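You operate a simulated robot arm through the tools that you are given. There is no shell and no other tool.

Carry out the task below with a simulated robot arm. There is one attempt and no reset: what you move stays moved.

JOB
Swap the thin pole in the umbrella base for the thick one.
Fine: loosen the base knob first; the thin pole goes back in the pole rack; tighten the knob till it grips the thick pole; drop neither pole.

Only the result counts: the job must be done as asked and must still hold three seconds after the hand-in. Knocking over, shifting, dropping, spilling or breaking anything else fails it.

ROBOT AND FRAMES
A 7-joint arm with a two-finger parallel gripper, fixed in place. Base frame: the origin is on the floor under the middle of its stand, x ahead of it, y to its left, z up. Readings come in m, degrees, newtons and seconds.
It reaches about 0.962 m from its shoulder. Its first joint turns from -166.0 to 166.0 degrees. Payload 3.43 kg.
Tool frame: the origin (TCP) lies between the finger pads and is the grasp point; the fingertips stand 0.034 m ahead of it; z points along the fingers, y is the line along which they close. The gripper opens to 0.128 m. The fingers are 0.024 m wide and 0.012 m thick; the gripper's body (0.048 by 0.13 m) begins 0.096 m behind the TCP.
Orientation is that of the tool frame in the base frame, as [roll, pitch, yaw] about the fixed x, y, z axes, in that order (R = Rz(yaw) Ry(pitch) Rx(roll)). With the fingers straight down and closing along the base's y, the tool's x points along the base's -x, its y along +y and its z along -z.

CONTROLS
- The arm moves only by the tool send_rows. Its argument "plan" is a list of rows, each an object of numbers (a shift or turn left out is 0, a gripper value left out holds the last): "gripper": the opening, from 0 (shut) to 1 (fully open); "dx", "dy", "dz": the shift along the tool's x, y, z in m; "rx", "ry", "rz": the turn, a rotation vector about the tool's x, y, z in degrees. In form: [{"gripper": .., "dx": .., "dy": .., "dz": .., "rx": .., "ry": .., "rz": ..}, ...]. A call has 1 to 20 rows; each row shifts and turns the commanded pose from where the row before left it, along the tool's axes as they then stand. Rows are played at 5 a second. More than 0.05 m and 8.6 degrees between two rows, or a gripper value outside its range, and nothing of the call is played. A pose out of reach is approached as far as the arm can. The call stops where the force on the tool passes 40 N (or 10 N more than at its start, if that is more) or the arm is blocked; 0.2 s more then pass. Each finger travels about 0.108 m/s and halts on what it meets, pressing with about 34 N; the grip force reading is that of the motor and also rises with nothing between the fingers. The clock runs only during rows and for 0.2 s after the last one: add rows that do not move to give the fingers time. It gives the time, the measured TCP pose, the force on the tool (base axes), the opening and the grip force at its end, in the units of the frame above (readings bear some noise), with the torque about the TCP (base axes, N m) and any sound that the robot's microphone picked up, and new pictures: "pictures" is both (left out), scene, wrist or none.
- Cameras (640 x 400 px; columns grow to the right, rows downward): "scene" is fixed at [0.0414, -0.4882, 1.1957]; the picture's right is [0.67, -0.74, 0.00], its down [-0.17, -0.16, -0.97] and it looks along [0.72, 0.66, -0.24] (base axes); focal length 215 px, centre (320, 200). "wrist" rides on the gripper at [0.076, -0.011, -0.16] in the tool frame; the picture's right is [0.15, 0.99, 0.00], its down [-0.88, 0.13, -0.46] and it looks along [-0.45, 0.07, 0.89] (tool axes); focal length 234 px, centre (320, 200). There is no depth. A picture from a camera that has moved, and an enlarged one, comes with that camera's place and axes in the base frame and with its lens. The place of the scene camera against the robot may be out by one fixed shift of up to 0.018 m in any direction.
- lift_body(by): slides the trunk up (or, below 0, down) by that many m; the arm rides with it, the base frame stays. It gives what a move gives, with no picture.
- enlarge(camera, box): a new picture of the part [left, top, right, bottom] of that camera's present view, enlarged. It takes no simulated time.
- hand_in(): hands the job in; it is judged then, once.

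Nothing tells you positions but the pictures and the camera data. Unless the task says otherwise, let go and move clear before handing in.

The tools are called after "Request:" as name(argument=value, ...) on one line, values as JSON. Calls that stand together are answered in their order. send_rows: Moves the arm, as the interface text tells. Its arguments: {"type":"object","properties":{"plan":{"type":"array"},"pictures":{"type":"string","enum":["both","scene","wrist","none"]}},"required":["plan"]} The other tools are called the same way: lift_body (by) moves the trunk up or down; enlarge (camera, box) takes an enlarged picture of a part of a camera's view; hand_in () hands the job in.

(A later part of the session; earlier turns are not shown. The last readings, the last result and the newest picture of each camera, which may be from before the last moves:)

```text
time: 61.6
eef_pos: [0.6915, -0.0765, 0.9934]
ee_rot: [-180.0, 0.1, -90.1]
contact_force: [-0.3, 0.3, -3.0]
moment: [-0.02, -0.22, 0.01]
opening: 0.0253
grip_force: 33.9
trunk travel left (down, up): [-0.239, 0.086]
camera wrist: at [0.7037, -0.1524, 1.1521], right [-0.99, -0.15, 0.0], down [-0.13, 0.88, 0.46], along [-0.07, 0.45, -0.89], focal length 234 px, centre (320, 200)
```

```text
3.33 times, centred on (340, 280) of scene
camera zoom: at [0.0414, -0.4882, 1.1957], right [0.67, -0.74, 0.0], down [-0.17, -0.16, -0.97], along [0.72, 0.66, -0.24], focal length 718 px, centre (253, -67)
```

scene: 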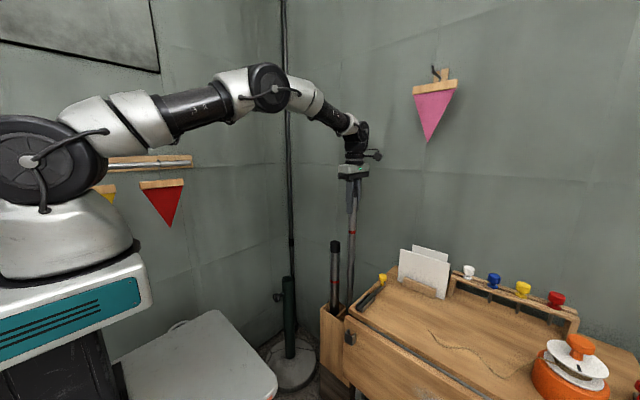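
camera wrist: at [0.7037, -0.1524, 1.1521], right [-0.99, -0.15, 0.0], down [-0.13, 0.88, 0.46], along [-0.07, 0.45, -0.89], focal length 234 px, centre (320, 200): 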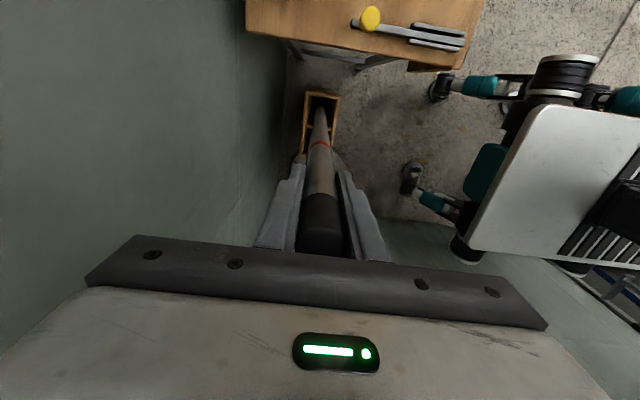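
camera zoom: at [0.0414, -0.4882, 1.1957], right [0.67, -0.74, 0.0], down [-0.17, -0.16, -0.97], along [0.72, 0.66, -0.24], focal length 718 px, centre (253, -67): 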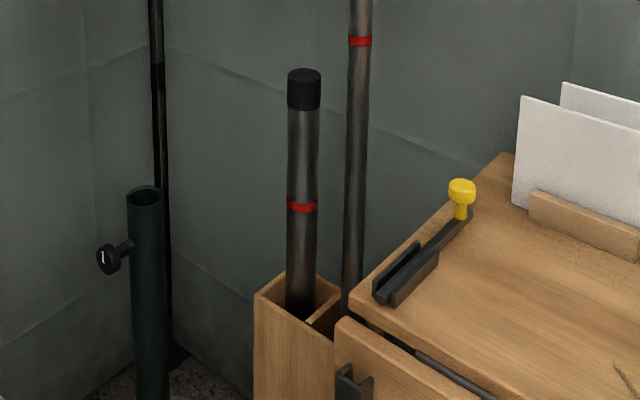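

The pole's lower end is inside the cell with clearance all round, so I'll continue down.

Request:
send_rows(plan=[{"dz": 0.025}, {"dz": 0.03}, {"dz": 0.03}, {"dz": 0.03}, {"dz": 0.03}, {"dz": 0.025}, {}, {}], pictures="both")

Request:
enlarge(camera="scene", box=[290, 180, 390, 340])

Request:
enlarge(camera="wrist", box=[230, 70, 410, 260])

```text
time: 63.4
eef_pos: [0.6922, -0.0774, 0.8252]
ee_rot: [180.0, 0.0, -90.0]
contact_force: [-0.2, 0.2, -2.6]
moment: [0.0, 0.2, 0.01]
opening: 0.0257
grip_force: 34.3
trunk travel left (down, up): [-0.239, 0.086]
camera wrist: at [0.7055, -0.1528, 0.9834], right [-0.99, -0.15, 0.0], down [-0.13, 0.88, 0.46], along [-0.07, 0.45, -0.89], focal length 234 px, centre (320, 200)
```

scene: 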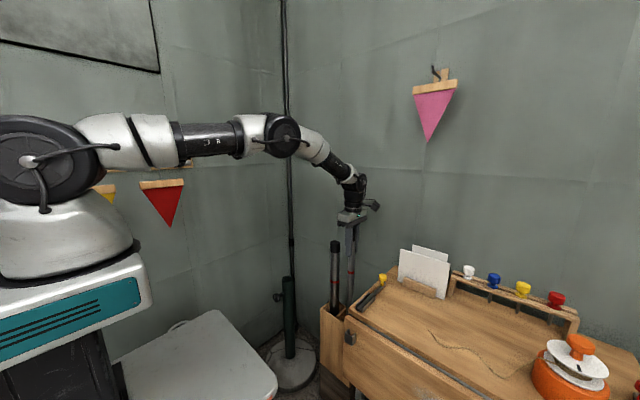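
wrist: 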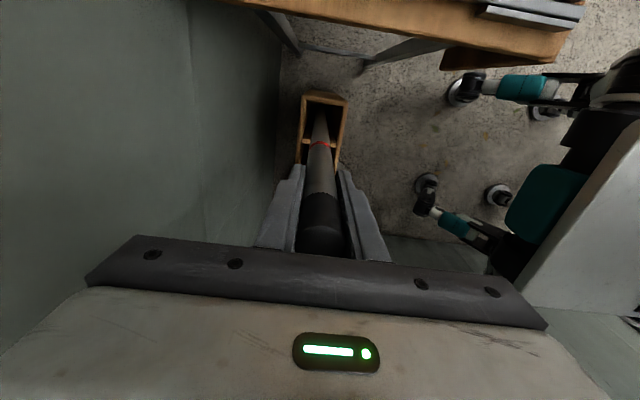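

```text
2.50 times, centred on (340, 260) of scene
camera zoom: at [0.0414, -0.4882, 1.1957], right [0.67, -0.74, 0.0], down [-0.17, -0.16, -0.97], along [0.72, 0.66, -0.24], focal length 538 px, centre (270, 50)
```

zoom: 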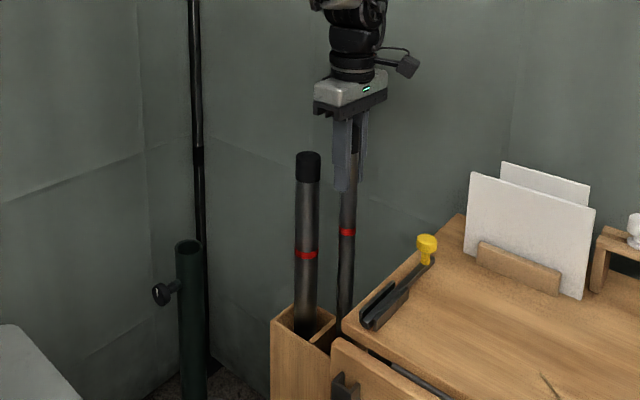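

```text
2.11 times, centred on (320, 165) of wrist
camera zoom: at [0.7055, -0.1528, 0.9834], right [-0.99, -0.15, 0.0], down [-0.13, 0.88, 0.46], along [-0.07, 0.45, -0.89], focal length 493 px, centre (320, 274)
```

zoom: 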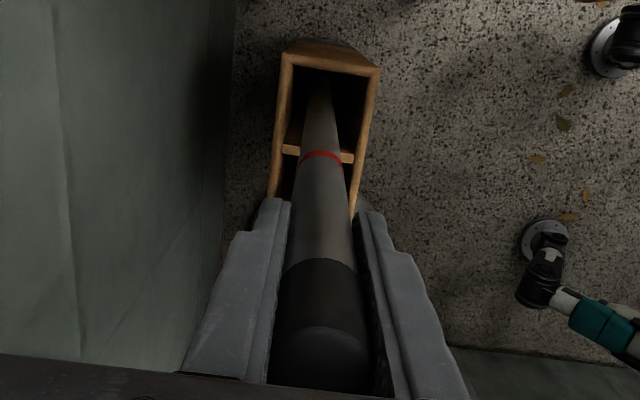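

Request:
send_rows(plan=[{"dz": 0.012}, {"dz": 0.012}, {"dz": 0.012}, {"dz": 0.01}, {}, {}], pictures="none")

```text
time: 64.8
eef_pos: [0.693, -0.0772, 0.7788]
ee_rot: [180.0, 0.0, -90.0]
contact_force: [-0.4, -0.3, -2.8]
moment: [0.0, -0.24, -0.01]
opening: 0.0256
grip_force: 34.1
trunk travel left (down, up): [-0.239, 0.086]
```

Request:
send_rows(plan=[{"dz": 0.004}, {"dz": 0.004}, {"dz": 0.003}, {}], pictures="none")

```text
time: 65.8
eef_pos: [0.6914, -0.0781, 0.768]
ee_rot: [-179.9, -0.1, -90.0]
contact_force: [0.2, 0.2, -2.8]
moment: [0.02, -0.22, -0.02]
opening: 0.0254
grip_force: 34.5
trunk travel left (down, up): [-0.239, 0.086]
```

Request:
send_rows(plan=[{"dz": 0.003}, {"dz": 0.003}, {"dz": 0.003}, {}], pictures="none")

```text
time: 66.8
eef_pos: [0.6927, -0.0775, 0.7585]
ee_rot: [-180.0, 0.0, -90.0]
contact_force: [-0.7, -0.7, -2.2]
moment: [0.01, 0.27, -0.01]
opening: 0.0257
grip_force: 34.1
trunk travel left (down, up): [-0.239, 0.086]
```

Request:
send_rows(plan=[{"dz": 0.003}, {"dz": 0.003}, {"dz": 0.003}, {}], pictures="scene")

Request:
enlarge(camera="scene", box=[290, 180, 390, 340])

```text
time: 67.8
eef_pos: [0.6924, -0.0782, 0.7536]
ee_rot: [-179.8, -0.1, -90.0]
contact_force: [-4.4, 0.8, 27.0]
moment: [0.01, 2.39, 0.01]
opening: 0.0259
grip_force: 34.0
trunk travel left (down, up): [-0.239, 0.086]
```

scene: 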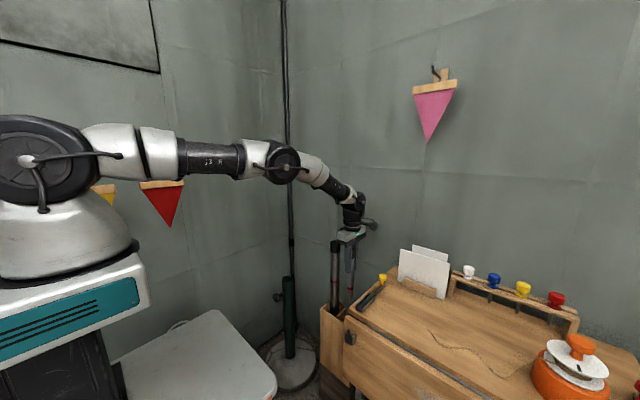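

```text
2.50 times, centred on (340, 260) of scene
camera zoom: at [0.0414, -0.4882, 1.1957], right [0.67, -0.74, 0.0], down [-0.17, -0.16, -0.97], along [0.72, 0.66, -0.24], focal length 538 px, centre (270, 50)
```

zoom: 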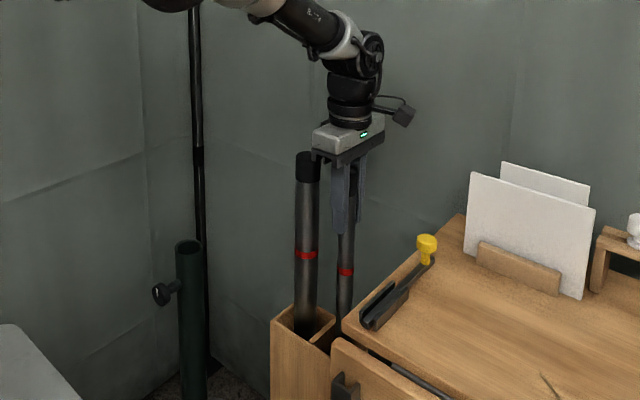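

The pole has touched the cell floor: 27 N upward at z = 0.7536, with the moment consistent with contact at the pole's foot. I'll ease off the load, then open just a little, staying clear of the thick pole.

Request:
send_rows(plan=[{"dz": -0.002}, {"dz": -0.002}, {}, {}], pictures="none")

```text
time: 68.8
eef_pos: [0.6919, -0.0756, 0.7531]
ee_rot: [-179.9, -0.1, -90.1]
contact_force: [0.6, -1.5, 2.1]
moment: [-0.77, -0.63, 0.0]
opening: 0.0254
grip_force: 34.0
trunk travel left (down, up): [-0.239, 0.086]
```

Request:
send_rows(plan=[{"gripper": 0.24}, {"gripper": 0.28}, {"gripper": 0.32}, {"gripper": 0.36}, {"gripper": 0.4}, {}, {}], pictures="both")

Request:
enlarge(camera="scene", box=[290, 180, 390, 340])

Request:
enlarge(camera="wrist", box=[230, 70, 410, 260])

```text
time: 70.4
eef_pos: [0.6922, -0.0766, 0.7533]
ee_rot: [-179.9, 0.0, -90.0]
contact_force: [0.4, -0.3, 1.1]
moment: [0.0, -0.03, 0.02]
opening: 0.0513
grip_force: 0.0
trunk travel left (down, up): [-0.239, 0.086]
camera wrist: at [0.7043, -0.152, 0.9131], right [-0.99, -0.15, 0.0], down [-0.13, 0.88, 0.46], along [-0.07, 0.45, -0.89], focal length 234 px, centre (320, 200)
```

scene: 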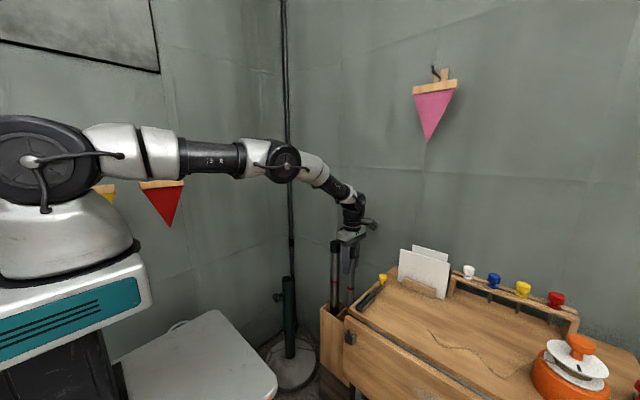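
wrist: 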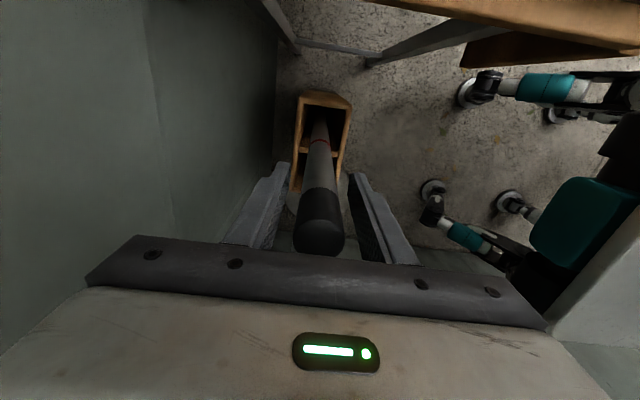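

```text
2.50 times, centred on (340, 260) of scene
camera zoom: at [0.0414, -0.4882, 1.1957], right [0.67, -0.74, 0.0], down [-0.17, -0.16, -0.97], along [0.72, 0.66, -0.24], focal length 538 px, centre (270, 50)
```

zoom: 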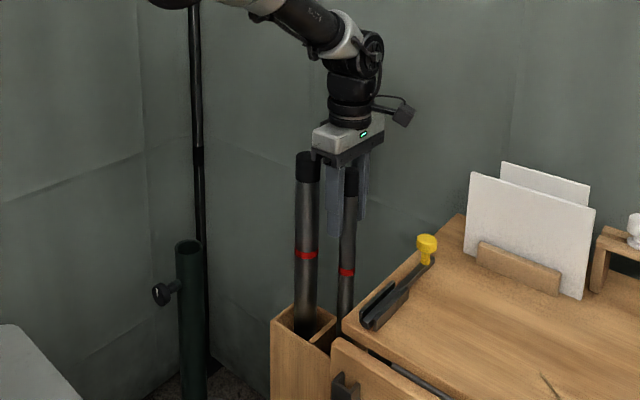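

```text
2.11 times, centred on (320, 165) of wrist
camera zoom: at [0.7043, -0.152, 0.9131], right [-0.99, -0.15, 0.0], down [-0.13, 0.88, 0.46], along [-0.07, 0.45, -0.89], focal length 493 px, centre (320, 274)
```

zoom: 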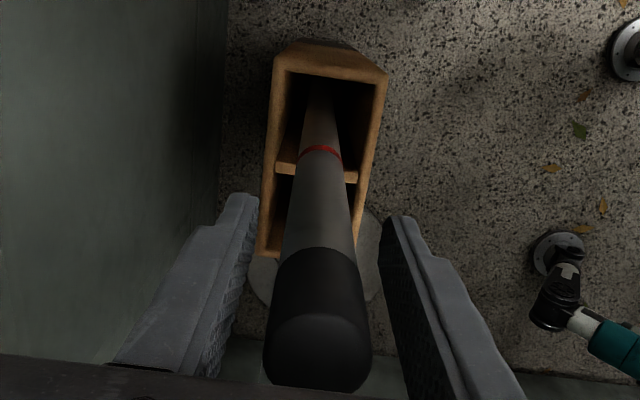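

The thin pole now stands by itself in the cell, centred between the fingers. I'll rise straight up off it.

Request:
send_rows(plan=[{"dz": -0.01}, {"dz": -0.015}, {"dz": -0.02}, {"dz": -0.025}, {"dz": -0.03}, {"dz": -0.03}, {"dz": -0.03}, {"dz": -0.03}, {}], pictures="both")

Request:
enlarge(camera="scene", box=[290, 200, 390, 340])

Request:
enlarge(camera="wrist", box=[230, 70, 410, 260])

```text
time: 72.4
eef_pos: [0.6921, -0.0783, 0.9439]
ee_rot: [180.0, 0.0, -90.0]
contact_force: [-0.5, -1.1, 0.5]
moment: [0.01, -0.01, 0.02]
opening: 0.051
grip_force: 0.1
trunk travel left (down, up): [-0.239, 0.086]
camera wrist: at [0.7043, -0.1535, 1.1027], right [-0.99, -0.15, 0.0], down [-0.13, 0.88, 0.46], along [-0.07, 0.45, -0.89], focal length 234 px, centre (320, 200)
```

scene: 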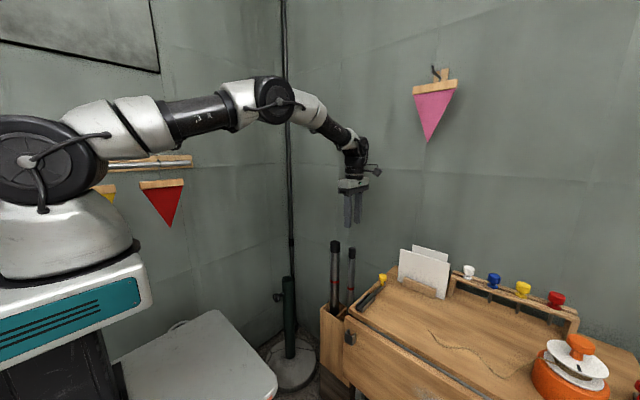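
wrist: 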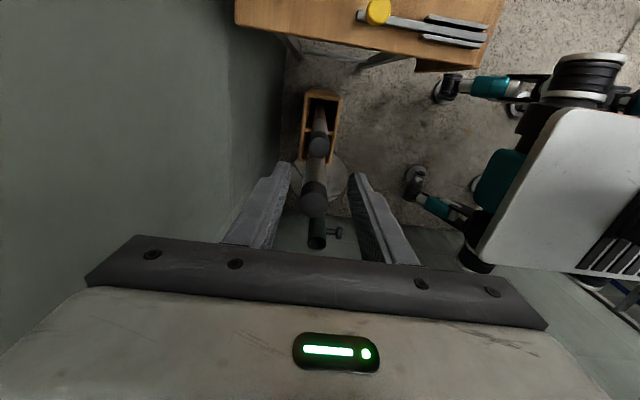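

```text
2.86 times, centred on (340, 270) of scene
camera zoom: at [0.0414, -0.4882, 1.1957], right [0.67, -0.74, 0.0], down [-0.17, -0.16, -0.97], along [0.72, 0.66, -0.24], focal length 615 px, centre (263, 0)
```

zoom: 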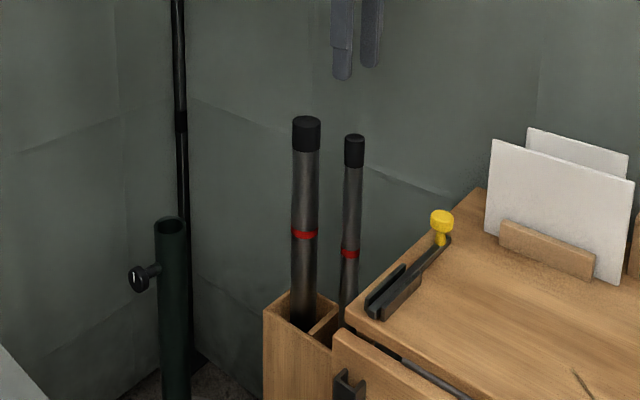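

```text
2.11 times, centred on (320, 165) of wrist
camera zoom: at [0.7043, -0.1535, 1.1027], right [-0.99, -0.15, 0.0], down [-0.13, 0.88, 0.46], along [-0.07, 0.45, -0.89], focal length 493 px, centre (320, 274)
```

zoom: 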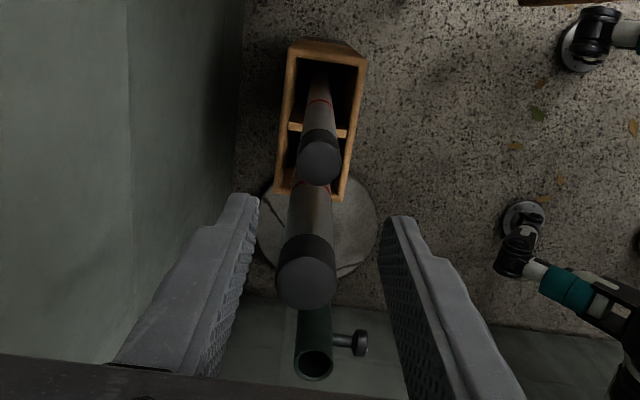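

The thin pole stands in the rack. The thick pole's top is at about (0.689, 0.000, 0.818). I'll open wider and move over it.

Request:
send_rows(plan=[{"dx": -0.026, "gripper": 0.6}, {"dx": -0.026}, {"dx": -0.026, "dy": 0.003}, {}, {}], pictures="both")

Request:
enlarge(camera="wrist", box=[230, 70, 410, 260])

Request:
enlarge(camera="scene", box=[290, 180, 390, 320])

```text
time: 73.6
eef_pos: [0.6907, 0.0011, 0.9438]
ee_rot: [180.0, 0.0, -90.0]
contact_force: [0.6, 0.8, -0.6]
moment: [-0.01, 0.0, -0.02]
opening: 0.0765
grip_force: 0.1
trunk travel left (down, up): [-0.239, 0.086]
camera wrist: at [0.7015, -0.0743, 1.1026], right [-0.99, -0.15, 0.0], down [-0.13, 0.88, 0.46], along [-0.07, 0.45, -0.89], focal length 234 px, centre (320, 200)
```

scene: 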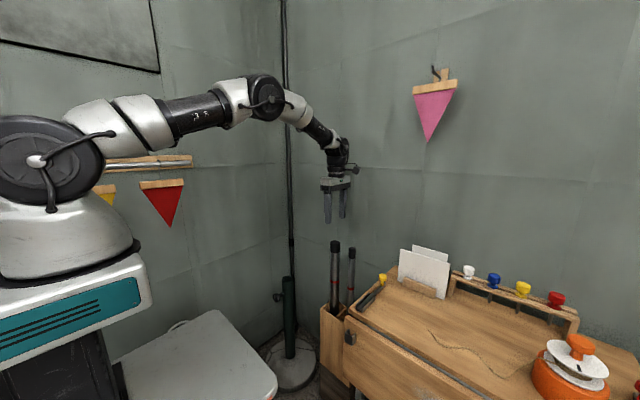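
wrist: 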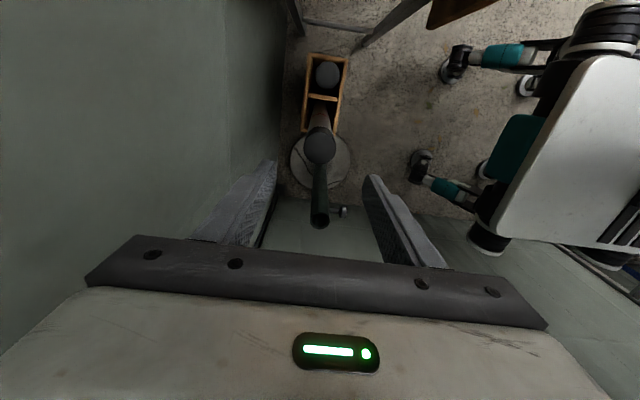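

```text
2.11 times, centred on (320, 165) of wrist
camera zoom: at [0.7015, -0.0743, 1.1026], right [-0.99, -0.15, 0.0], down [-0.13, 0.88, 0.46], along [-0.07, 0.45, -0.89], focal length 493 px, centre (320, 274)
```

zoom: 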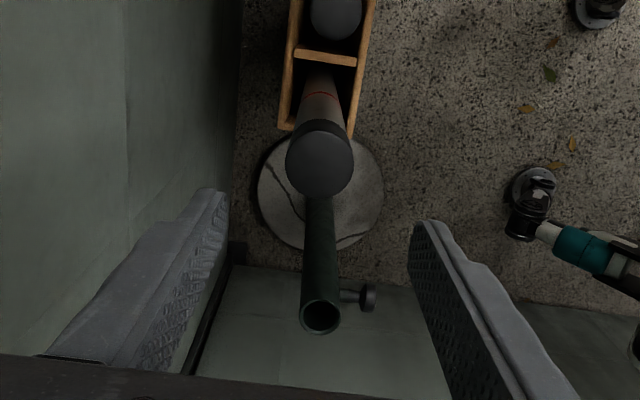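

```text
2.86 times, centred on (340, 250) of scene
camera zoom: at [0.0414, -0.4882, 1.1957], right [0.67, -0.74, 0.0], down [-0.17, -0.16, -0.97], along [0.72, 0.66, -0.24], focal length 615 px, centre (263, 57)
```

zoom: 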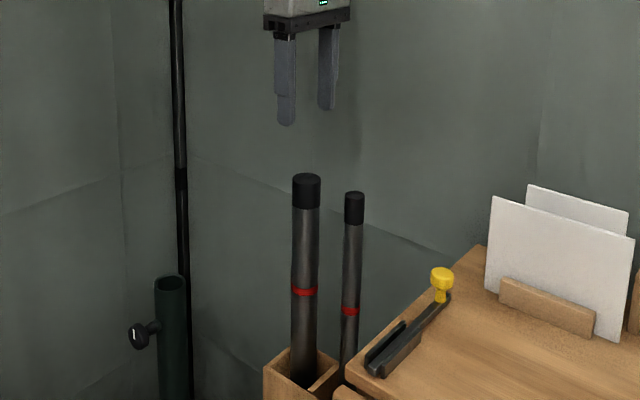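

The thick pole's top is centred under the hand within 1–2 mm. I'll descend to the same relative grip height as before, just below the cap, and close.

Request:
send_rows(plan=[{"dz": 0.03}, {"dz": 0.035}, {"dz": 0.035}, {"dz": 0.035}, {"dz": 0.03}, {"dz": 0.022}, {}, {"gripper": 0.36}, {}, {"gripper": 0.0}, {}, {}, {}], pictures="both")

Request:
enlarge(camera="wrist", box=[230, 70, 410, 260])

Request:
enlarge(camera="scene", box=[290, 200, 390, 340])

```text
time: 76.4
eef_pos: [0.6904, -0.0002, 0.7574]
ee_rot: [-179.9, 0.1, -90.0]
contact_force: [1.3, 0.3, 0.1]
moment: [-0.04, -0.23, -0.02]
opening: 0.0388
grip_force: 34.2
trunk travel left (down, up): [-0.239, 0.086]
camera wrist: at [0.7014, -0.0754, 0.9168], right [-0.99, -0.15, 0.0], down [-0.13, 0.88, 0.46], along [-0.07, 0.45, -0.89], focal length 234 px, centre (320, 200)
```

scene: 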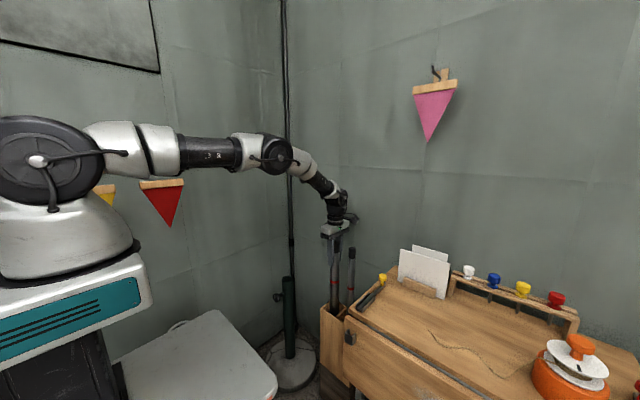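
wrist: 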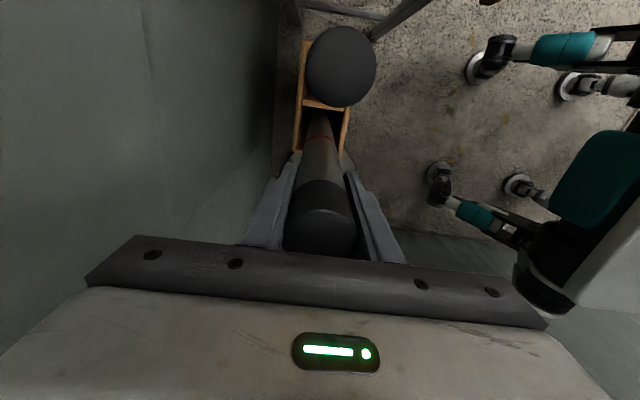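

```text
2.11 times, centred on (320, 165) of wrist
camera zoom: at [0.7014, -0.0754, 0.9168], right [-0.99, -0.15, 0.0], down [-0.13, 0.88, 0.46], along [-0.07, 0.45, -0.89], focal length 493 px, centre (320, 274)
```

zoom: 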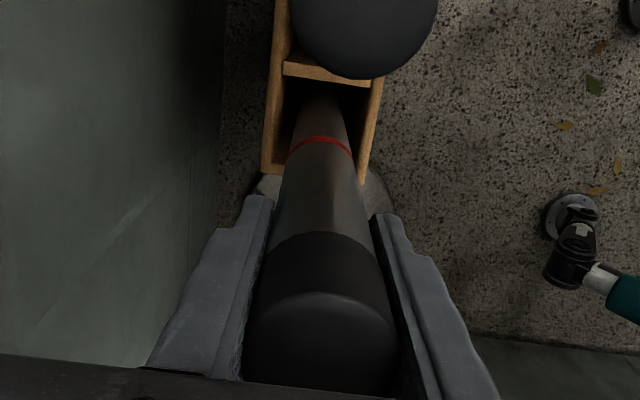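

```text
2.86 times, centred on (340, 270) of scene
camera zoom: at [0.0414, -0.4882, 1.1957], right [0.67, -0.74, 0.0], down [-0.17, -0.16, -0.97], along [0.72, 0.66, -0.24], focal length 615 px, centre (263, 0)
```

zoom: 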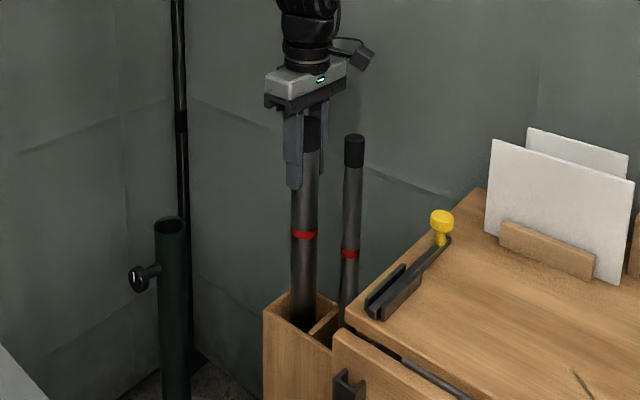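

The thick pole is gripped at 38.8 mm. I'll do a gentle test lift first.

Request:
send_rows(plan=[{"dz": -0.005}, {"dz": -0.008}, {"dz": -0.01}, {}, {}], pictures="scene")

Request:
enlarge(camera="scene", box=[290, 200, 390, 340])

```text
time: 77.6
eef_pos: [0.6889, 0.0005, 0.7802]
ee_rot: [180.0, 0.1, -90.0]
contact_force: [0.1, -0.2, -4.1]
moment: [0.02, -0.01, -0.03]
opening: 0.0387
grip_force: 34.0
trunk travel left (down, up): [-0.239, 0.086]
```

scene: 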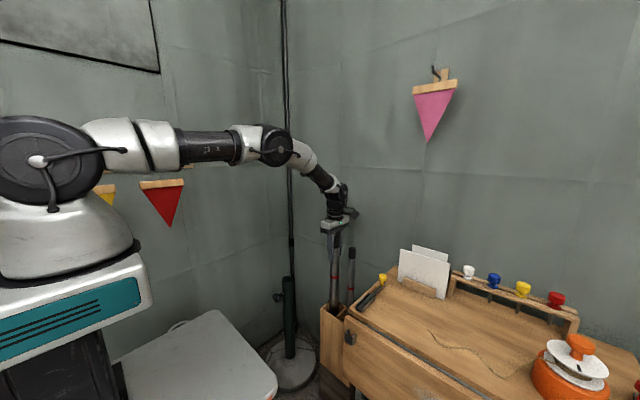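

```text
2.86 times, centred on (340, 270) of scene
camera zoom: at [0.0414, -0.4882, 1.1957], right [0.67, -0.74, 0.0], down [-0.17, -0.16, -0.97], along [0.72, 0.66, -0.24], focal length 615 px, centre (263, 0)
```

zoom: 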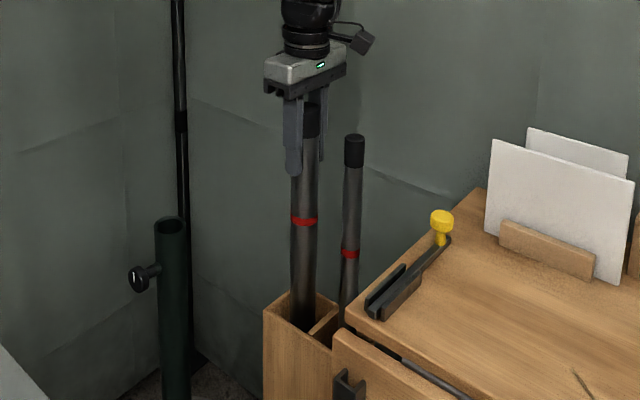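

The pole lifts cleanly (about 4 N) and the thin pole is undisturbed. I'll raise it out of the rack.

Request:
send_rows(plan=[{"dz": -0.02}, {"dz": -0.03}, {"dz": -0.03}, {"dz": -0.03}, {"dz": -0.03}, {"dz": -0.03}, {"dz": -0.03}, {"dz": -0.03}, {"dz": -0.03}, {"dz": -0.03}, {"dz": -0.03}, {"dz": -0.025}, {}, {}], pictures="both")

Request:
enlarge(camera="scene", box=[260, 160, 400, 340])

```text
time: 80.6
eef_pos: [0.6876, 0.0011, 1.1245]
ee_rot: [-180.0, 0.0, -90.0]
contact_force: [-0.5, -1.2, -4.0]
moment: [0.01, 0.03, -0.01]
opening: 0.0388
grip_force: 34.0
trunk travel left (down, up): [-0.239, 0.086]
camera wrist: at [0.6999, -0.075, 1.2838], right [-0.99, -0.15, 0.0], down [-0.13, 0.88, 0.46], along [-0.07, 0.45, -0.89], focal length 234 px, centre (320, 200)
```

scene: 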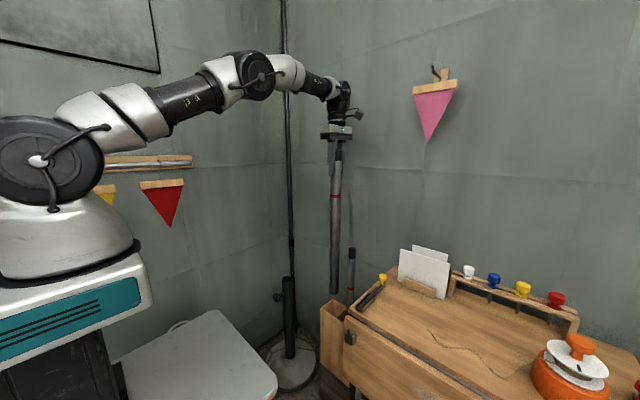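
wrist: 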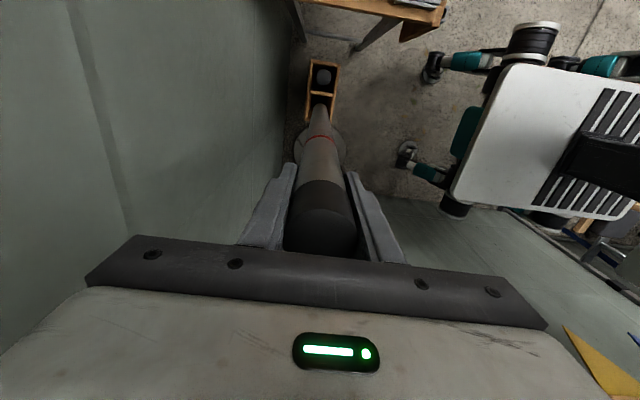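

```text
2.22 times, centred on (330, 250) of scene
camera zoom: at [0.0414, -0.4882, 1.1957], right [0.67, -0.74, 0.0], down [-0.17, -0.16, -0.97], along [0.72, 0.66, -0.24], focal length 478 px, centre (298, 89)
```

zoom: 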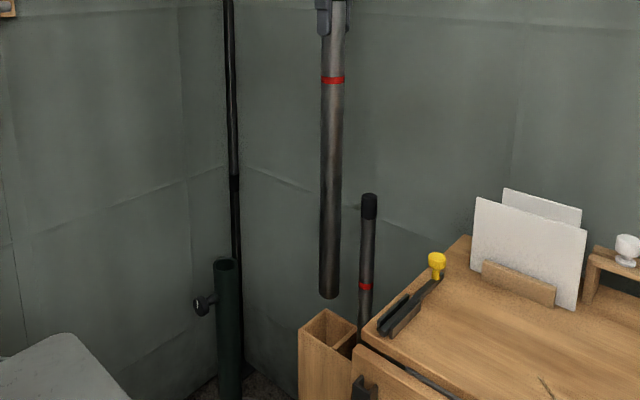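

The thick pole is out of the rack, with its bottom at about 0.585, and the thin pole is still standing in place. I'll carry it to just short of the tube on the robot side, so the wrist camera can see the tube mouth beside the pole.

Request:
send_rows(plan=[{"dx": -0.02, "dy": 0.015}, {"dx": -0.033, "dy": 0.02}, {"dx": -0.036, "dy": 0.02}, {"dx": -0.036, "dy": 0.02}, {"dx": -0.036, "dy": 0.02}, {"dx": -0.036, "dy": 0.02}, {"dx": -0.036, "dy": 0.015}, {"dx": -0.033, "dy": 0.008}, {}, {}, {}], pictures="both")

Request:
enlarge(camera="wrist", box=[250, 60, 370, 150])

Request:
enlarge(camera="scene", box=[250, 220, 330, 310])

```text
time: 83.0
eef_pos: [0.5526, 0.2669, 1.1216]
ee_rot: [180.0, 0.0, -90.0]
contact_force: [0.8, -0.5, -4.4]
moment: [-0.03, 0.0, 0.02]
opening: 0.0387
grip_force: 34.3
trunk travel left (down, up): [-0.239, 0.086]
camera wrist: at [0.564, 0.1904, 1.2813], right [-0.99, -0.15, 0.0], down [-0.13, 0.88, 0.46], along [-0.07, 0.45, -0.89], focal length 234 px, centre (320, 200)
```

scene: 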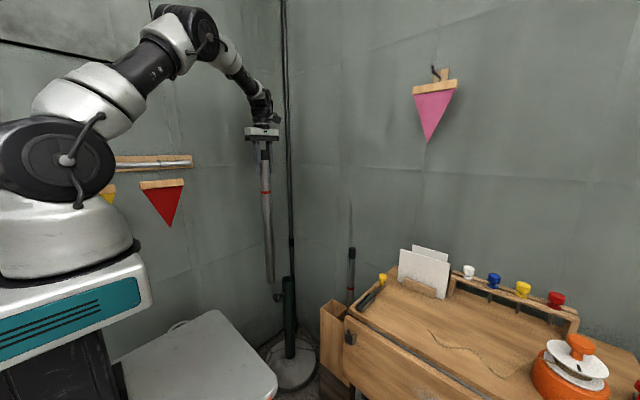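
wrist: 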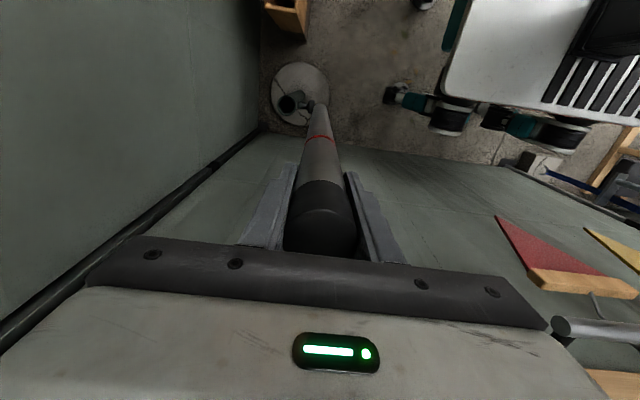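

```text
4.44 times, centred on (310, 105) of wrist
camera zoom: at [0.564, 0.1904, 1.2813], right [-0.99, -0.15, 0.0], down [-0.13, 0.88, 0.46], along [-0.07, 0.45, -0.89], focal length 1041 px, centre (364, 622)
```

zoom: 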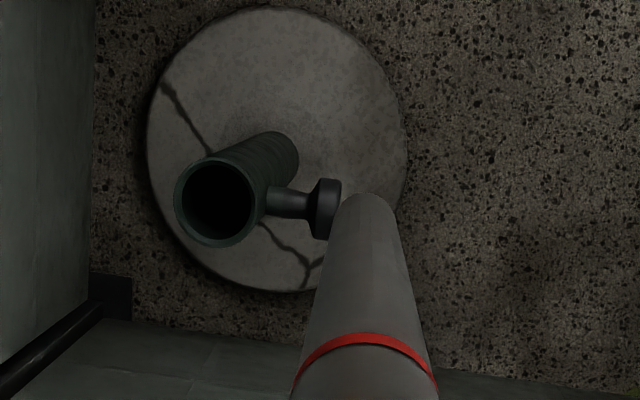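

```text
4.44 times, centred on (290, 265) of scene
camera zoom: at [0.0414, -0.4882, 1.1957], right [0.67, -0.74, 0.0], down [-0.17, -0.16, -0.97], along [0.72, 0.66, -0.24], focal length 957 px, centre (453, -89)
```

zoom: 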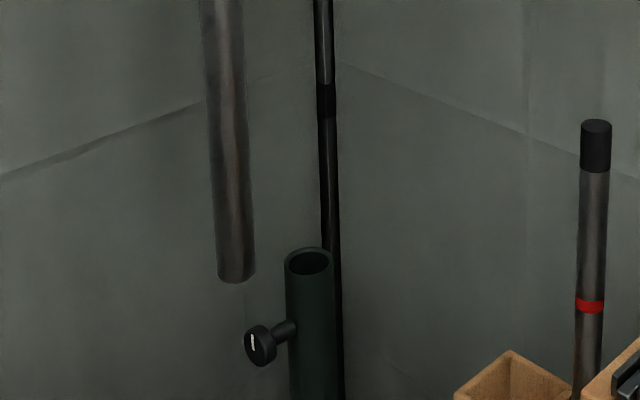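

Request:
enlarge(camera="wrist", box=[270, 80, 340, 130])

Request:
enlarge(camera="wrist", box=[280, 85, 320, 115])

```text
8.00 times, centred on (305, 105) of wrist
camera zoom: at [0.564, 0.1904, 1.2813], right [-0.99, -0.15, 0.0], down [-0.13, 0.88, 0.46], along [-0.07, 0.45, -0.89], focal length 1873 px, centre (440, 960)
```

zoom: 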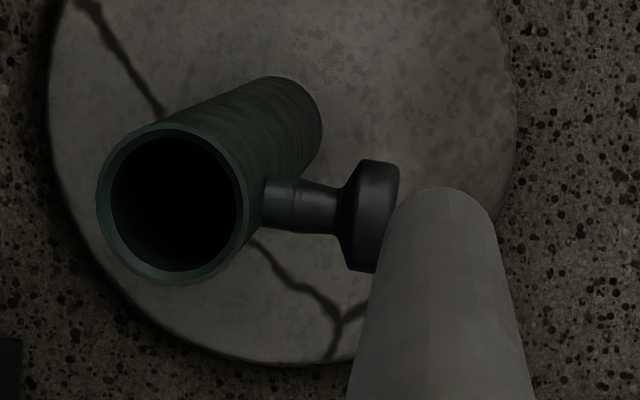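

```text
13.33 times, centred on (300, 100) of wrist
camera zoom: at [0.564, 0.1904, 1.2813], right [-0.99, -0.15, 0.0], down [-0.13, 0.88, 0.46], along [-0.07, 0.45, -0.89], focal length 3122 px, centre (587, 1533)
```

zoom: 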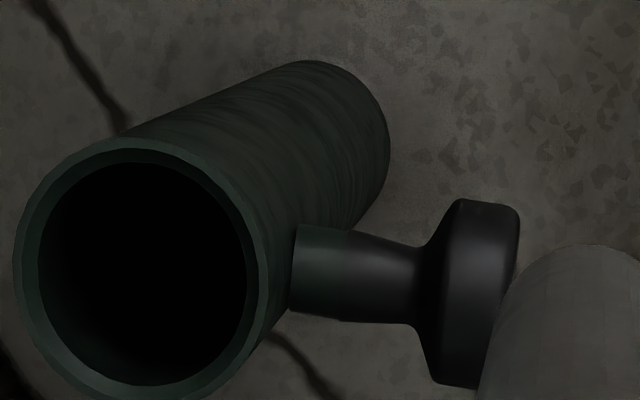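

Both the tube mouth and the pole's foot are visible in one picture. The mouth is about 46 mm inside against a 38 mm pole, and the pole needs to move about (+0.098, +0.0045). I'll move over the tube, still about 3 cm above its rim.

Request:
send_rows(plan=[{"dy": -0.025, "dx": -0.001}, {"dy": -0.03, "dx": -0.0015}, {"dy": -0.025, "dx": -0.001}, {"dy": -0.0185, "dx": -0.001}, {}, {}, {}], pictures="both")

Request:
enlarge(camera="wrist", box=[285, 80, 355, 130])

Request:
enlarge(camera="scene", box=[265, 245, 315, 295])

```text
time: 84.6
eef_pos: [0.6495, 0.2723, 1.1223]
ee_rot: [180.0, 0.0, -90.0]
contact_force: [-0.8, 0.1, -4.9]
moment: [0.01, -0.05, 0.0]
opening: 0.0391
grip_force: 33.7
trunk travel left (down, up): [-0.239, 0.086]
camera wrist: at [0.6616, 0.1961, 1.2818], right [-0.99, -0.15, 0.0], down [-0.13, 0.88, 0.46], along [-0.07, 0.45, -0.89], focal length 234 px, centre (320, 200)
```

scene: 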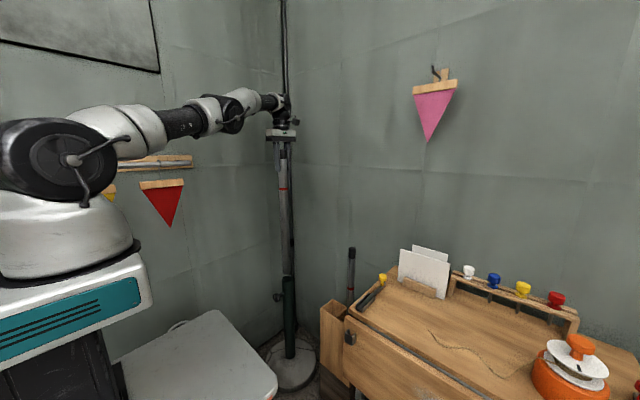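
wrist: 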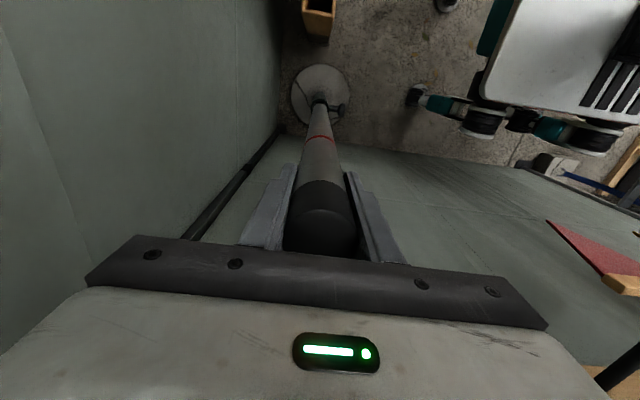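

```text
8.00 times, centred on (320, 105) of wrist
camera zoom: at [0.6616, 0.1961, 1.2818], right [-0.99, -0.15, 0.0], down [-0.13, 0.88, 0.46], along [-0.07, 0.45, -0.89], focal length 1873 px, centre (320, 960)
```

zoom: 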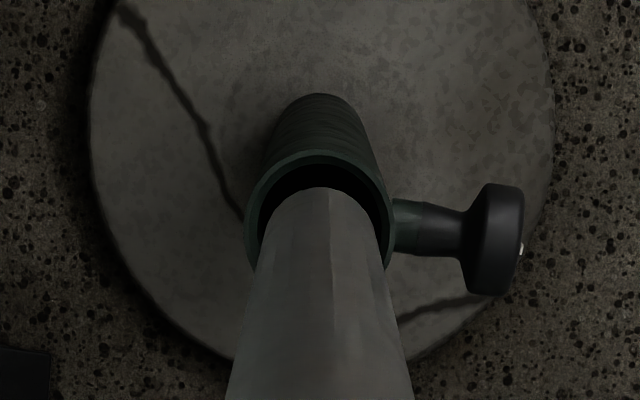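

```text
8.00 times, centred on (290, 270) of scene
camera zoom: at [0.0414, -0.4882, 1.1957], right [0.67, -0.74, 0.0], down [-0.17, -0.16, -0.97], along [0.72, 0.66, -0.24], focal length 1722 px, centre (560, -360)
```

zoom: 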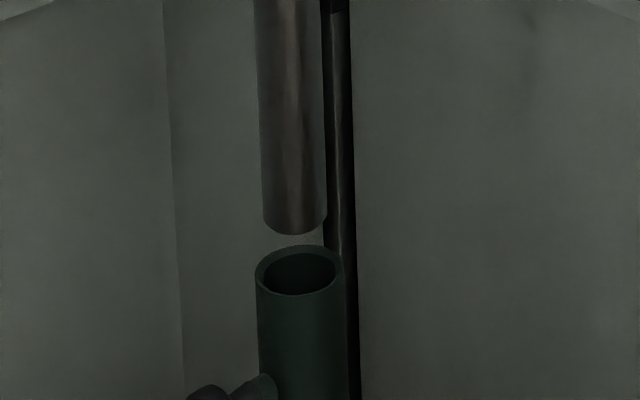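

The wrist view shows the pole concentric with the tube within about 1 mm, and the scene view suggests about 2 mm, against 4 mm of clearance. I'll split the difference and lower slowly into the mouth, watching the force.

Request:
send_rows(plan=[{"dy": -0.0006, "dx": 0.0007}, {"dz": 0.01}, {"dz": 0.01}, {"dz": 0.008}, {"dz": 0.006}, {"dz": 0.006}, {}, {}], pictures="both")

Request:
enlarge(camera="wrist", box=[285, 80, 355, 130])

Request:
enlarge(camera="scene", box=[265, 245, 315, 295])

```text
time: 86.4
eef_pos: [0.6495, 0.2703, 1.0846]
ee_rot: [180.0, 0.0, -90.0]
contact_force: [0.2, -0.7, -5.1]
moment: [0.01, -0.01, 0.01]
opening: 0.0392
grip_force: 34.1
trunk travel left (down, up): [-0.239, 0.086]
camera wrist: at [0.662, 0.195, 1.2433], right [-0.99, -0.15, 0.0], down [-0.13, 0.88, 0.46], along [-0.07, 0.45, -0.89], focal length 234 px, centre (320, 200)
```

scene: 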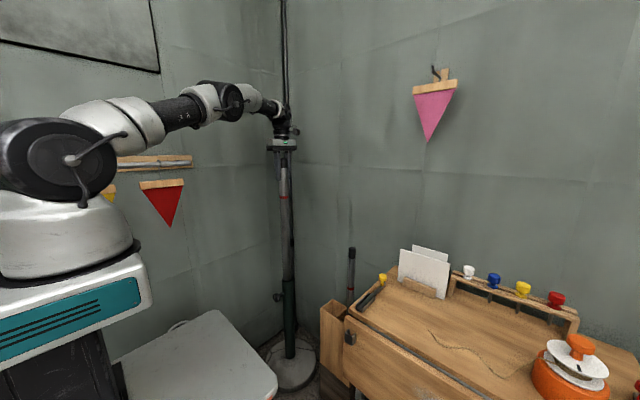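
wrist: 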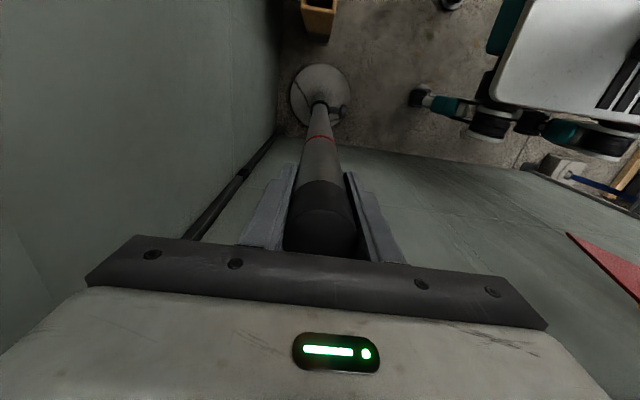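

```text
8.00 times, centred on (320, 105) of wrist
camera zoom: at [0.662, 0.195, 1.2433], right [-0.99, -0.15, 0.0], down [-0.13, 0.88, 0.46], along [-0.07, 0.45, -0.89], focal length 1873 px, centre (320, 960)
```

zoom: 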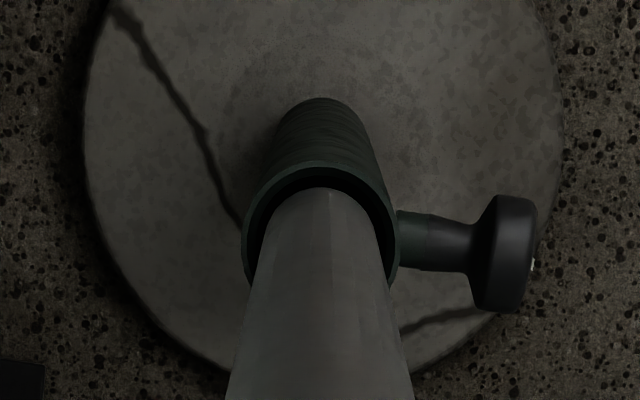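

```text
8.00 times, centred on (290, 270) of scene
camera zoom: at [0.0414, -0.4882, 1.1957], right [0.67, -0.74, 0.0], down [-0.17, -0.16, -0.97], along [0.72, 0.66, -0.24], focal length 1722 px, centre (560, -360)
```

zoom: 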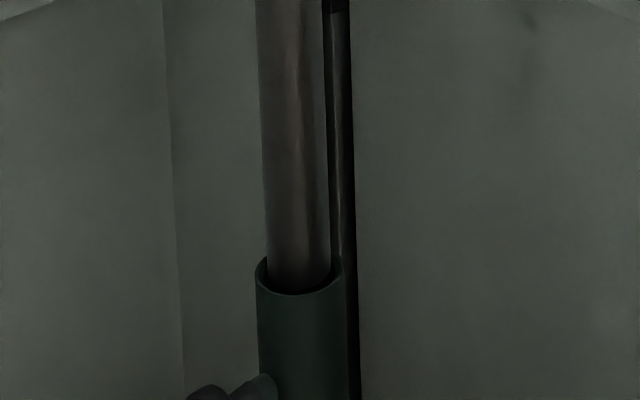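

The pole has entered the tube with no contact force. I'll keep lowering in stages.

Request:
send_rows(plan=[{"dz": 0.015}, {"dz": 0.02}, {"dz": 0.02}, {"dz": 0.02}, {"dz": 0.02}, {"dz": 0.015}, {}, {}], pictures="scene")

Request:
enlarge(camera="scene", box=[265, 245, 315, 295])

```text
time: 88.2
eef_pos: [0.6484, 0.2706, 0.9728]
ee_rot: [179.9, 0.1, -90.0]
contact_force: [-1.0, 0.5, -4.0]
moment: [0.0, 0.04, 0.02]
opening: 0.0391
grip_force: 33.2
trunk travel left (down, up): [-0.239, 0.086]
```

scene: 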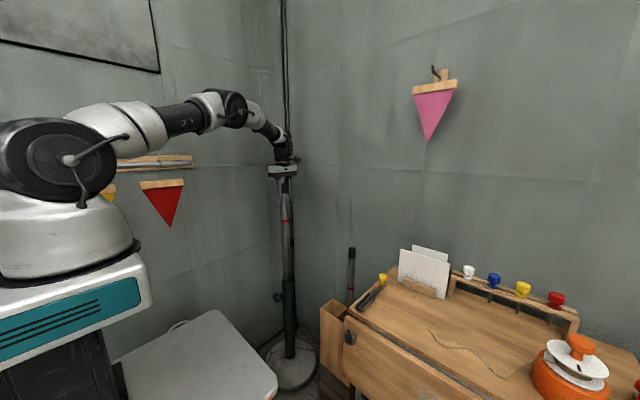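

```text
8.00 times, centred on (290, 270) of scene
camera zoom: at [0.0414, -0.4882, 1.1957], right [0.67, -0.74, 0.0], down [-0.17, -0.16, -0.97], along [0.72, 0.66, -0.24], focal length 1722 px, centre (560, -360)
```

zoom: 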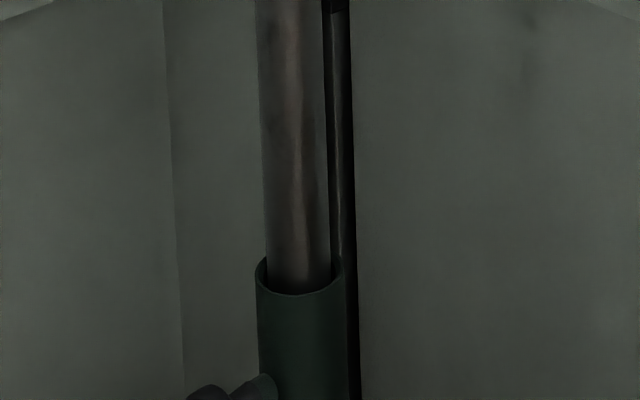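

The foot is already past the screw's height (0.48), so the knob is backed out enough. I'll continue down.

Request:
send_rows(plan=[{"dz": 0.02}, {"dz": 0.025}, {"dz": 0.025}, {"dz": 0.025}, {"dz": 0.025}, {"dz": 0.025}, {"dz": 0.02}, {}, {}], pictures="scene")

Request:
enlarge(camera="scene", box=[250, 200, 330, 310])

```text
time: 90.2
eef_pos: [0.6499, 0.2694, 0.809]
ee_rot: [180.0, 0.0, -90.0]
contact_force: [-0.6, -0.6, -3.7]
moment: [-0.02, -0.01, 0.01]
opening: 0.0385
grip_force: 34.0
trunk travel left (down, up): [-0.239, 0.086]
```

scene: 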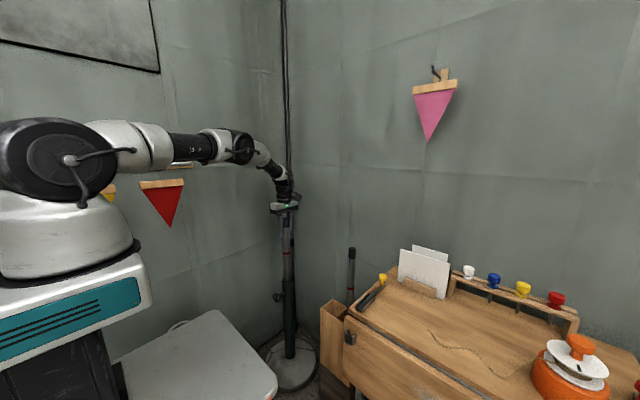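

```text
3.64 times, centred on (290, 255) of scene
camera zoom: at [0.0414, -0.4882, 1.1957], right [0.67, -0.74, 0.0], down [-0.17, -0.16, -0.97], along [0.72, 0.66, -0.24], focal length 783 px, centre (429, 0)
```

zoom: 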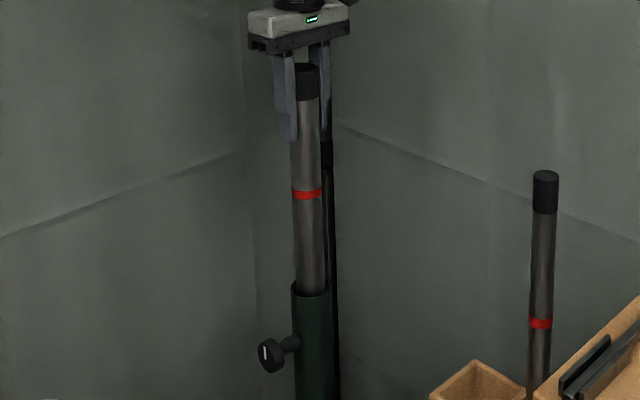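

Request:
send_rows(plan=[{"dz": 0.02}, {"dz": 0.02}, {"dz": 0.02}, {"dz": 0.02}, {"dz": 0.018}, {"dz": 0.015}, {"dz": 0.012}, {}, {}], pictures="scene")

Request:
enlarge(camera="scene", box=[250, 200, 330, 310])

```text
time: 92.2
eef_pos: [0.6453, 0.2679, 0.692]
ee_rot: [-179.2, 0.3, -90.0]
contact_force: [29.2, 16.7, 20.5]
moment: [-0.52, 1.65, 0.11]
opening: 0.0392
grip_force: 34.6
out of reach, approached as far as the arm can: row 5, 6, 7
trunk travel left (down, up): [-0.239, 0.086]
```

scene: 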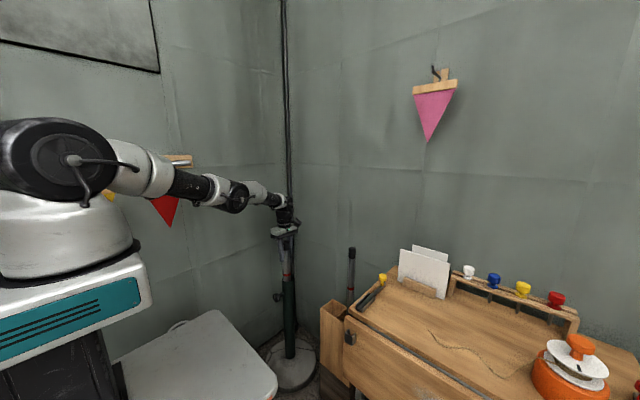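

```text
3.64 times, centred on (290, 255) of scene
camera zoom: at [0.0414, -0.4882, 1.1957], right [0.67, -0.74, 0.0], down [-0.17, -0.16, -0.97], along [0.72, 0.66, -0.24], focal length 783 px, centre (429, 0)
```

zoom: 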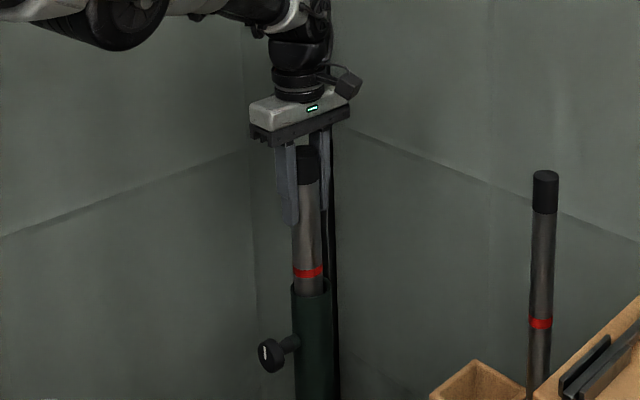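

The arm hit its reach limit at this trunk height and is pulling sideways on the pole. I'll back up a little to relieve that, then lower with the trunk.

Request:
send_rows(plan=[{"dz": -0.01}, {"dz": -0.015}, {"dz": -0.015}, {}, {}], pictures="none")

```text
time: 93.4
eef_pos: [0.6483, 0.2676, 0.7249]
ee_rot: [179.7, -0.2, -89.9]
contact_force: [2.1, -1.6, -6.0]
moment: [-1.23, -1.57, 0.01]
opening: 0.0391
grip_force: 33.8
out of reach, approached as far as the arm can: row 2, 3
trunk travel left (down, up): [-0.239, 0.086]
```

Request:
send_rows(plan=[{"dz": -0.01}, {"dz": -0.01}, {"dz": -0.01}, {}, {}], pictures="none")

```text
time: 94.6
eef_pos: [0.6538, 0.2699, 0.752]
ee_rot: [179.6, -0.1, -90.0]
contact_force: [-5.3, -4.5, -6.8]
moment: [-0.98, 1.14, 0.03]
opening: 0.039
grip_force: 34.1
out of reach, approached as far as the arm can: row 1, 3
trunk travel left (down, up): [-0.239, 0.086]
```

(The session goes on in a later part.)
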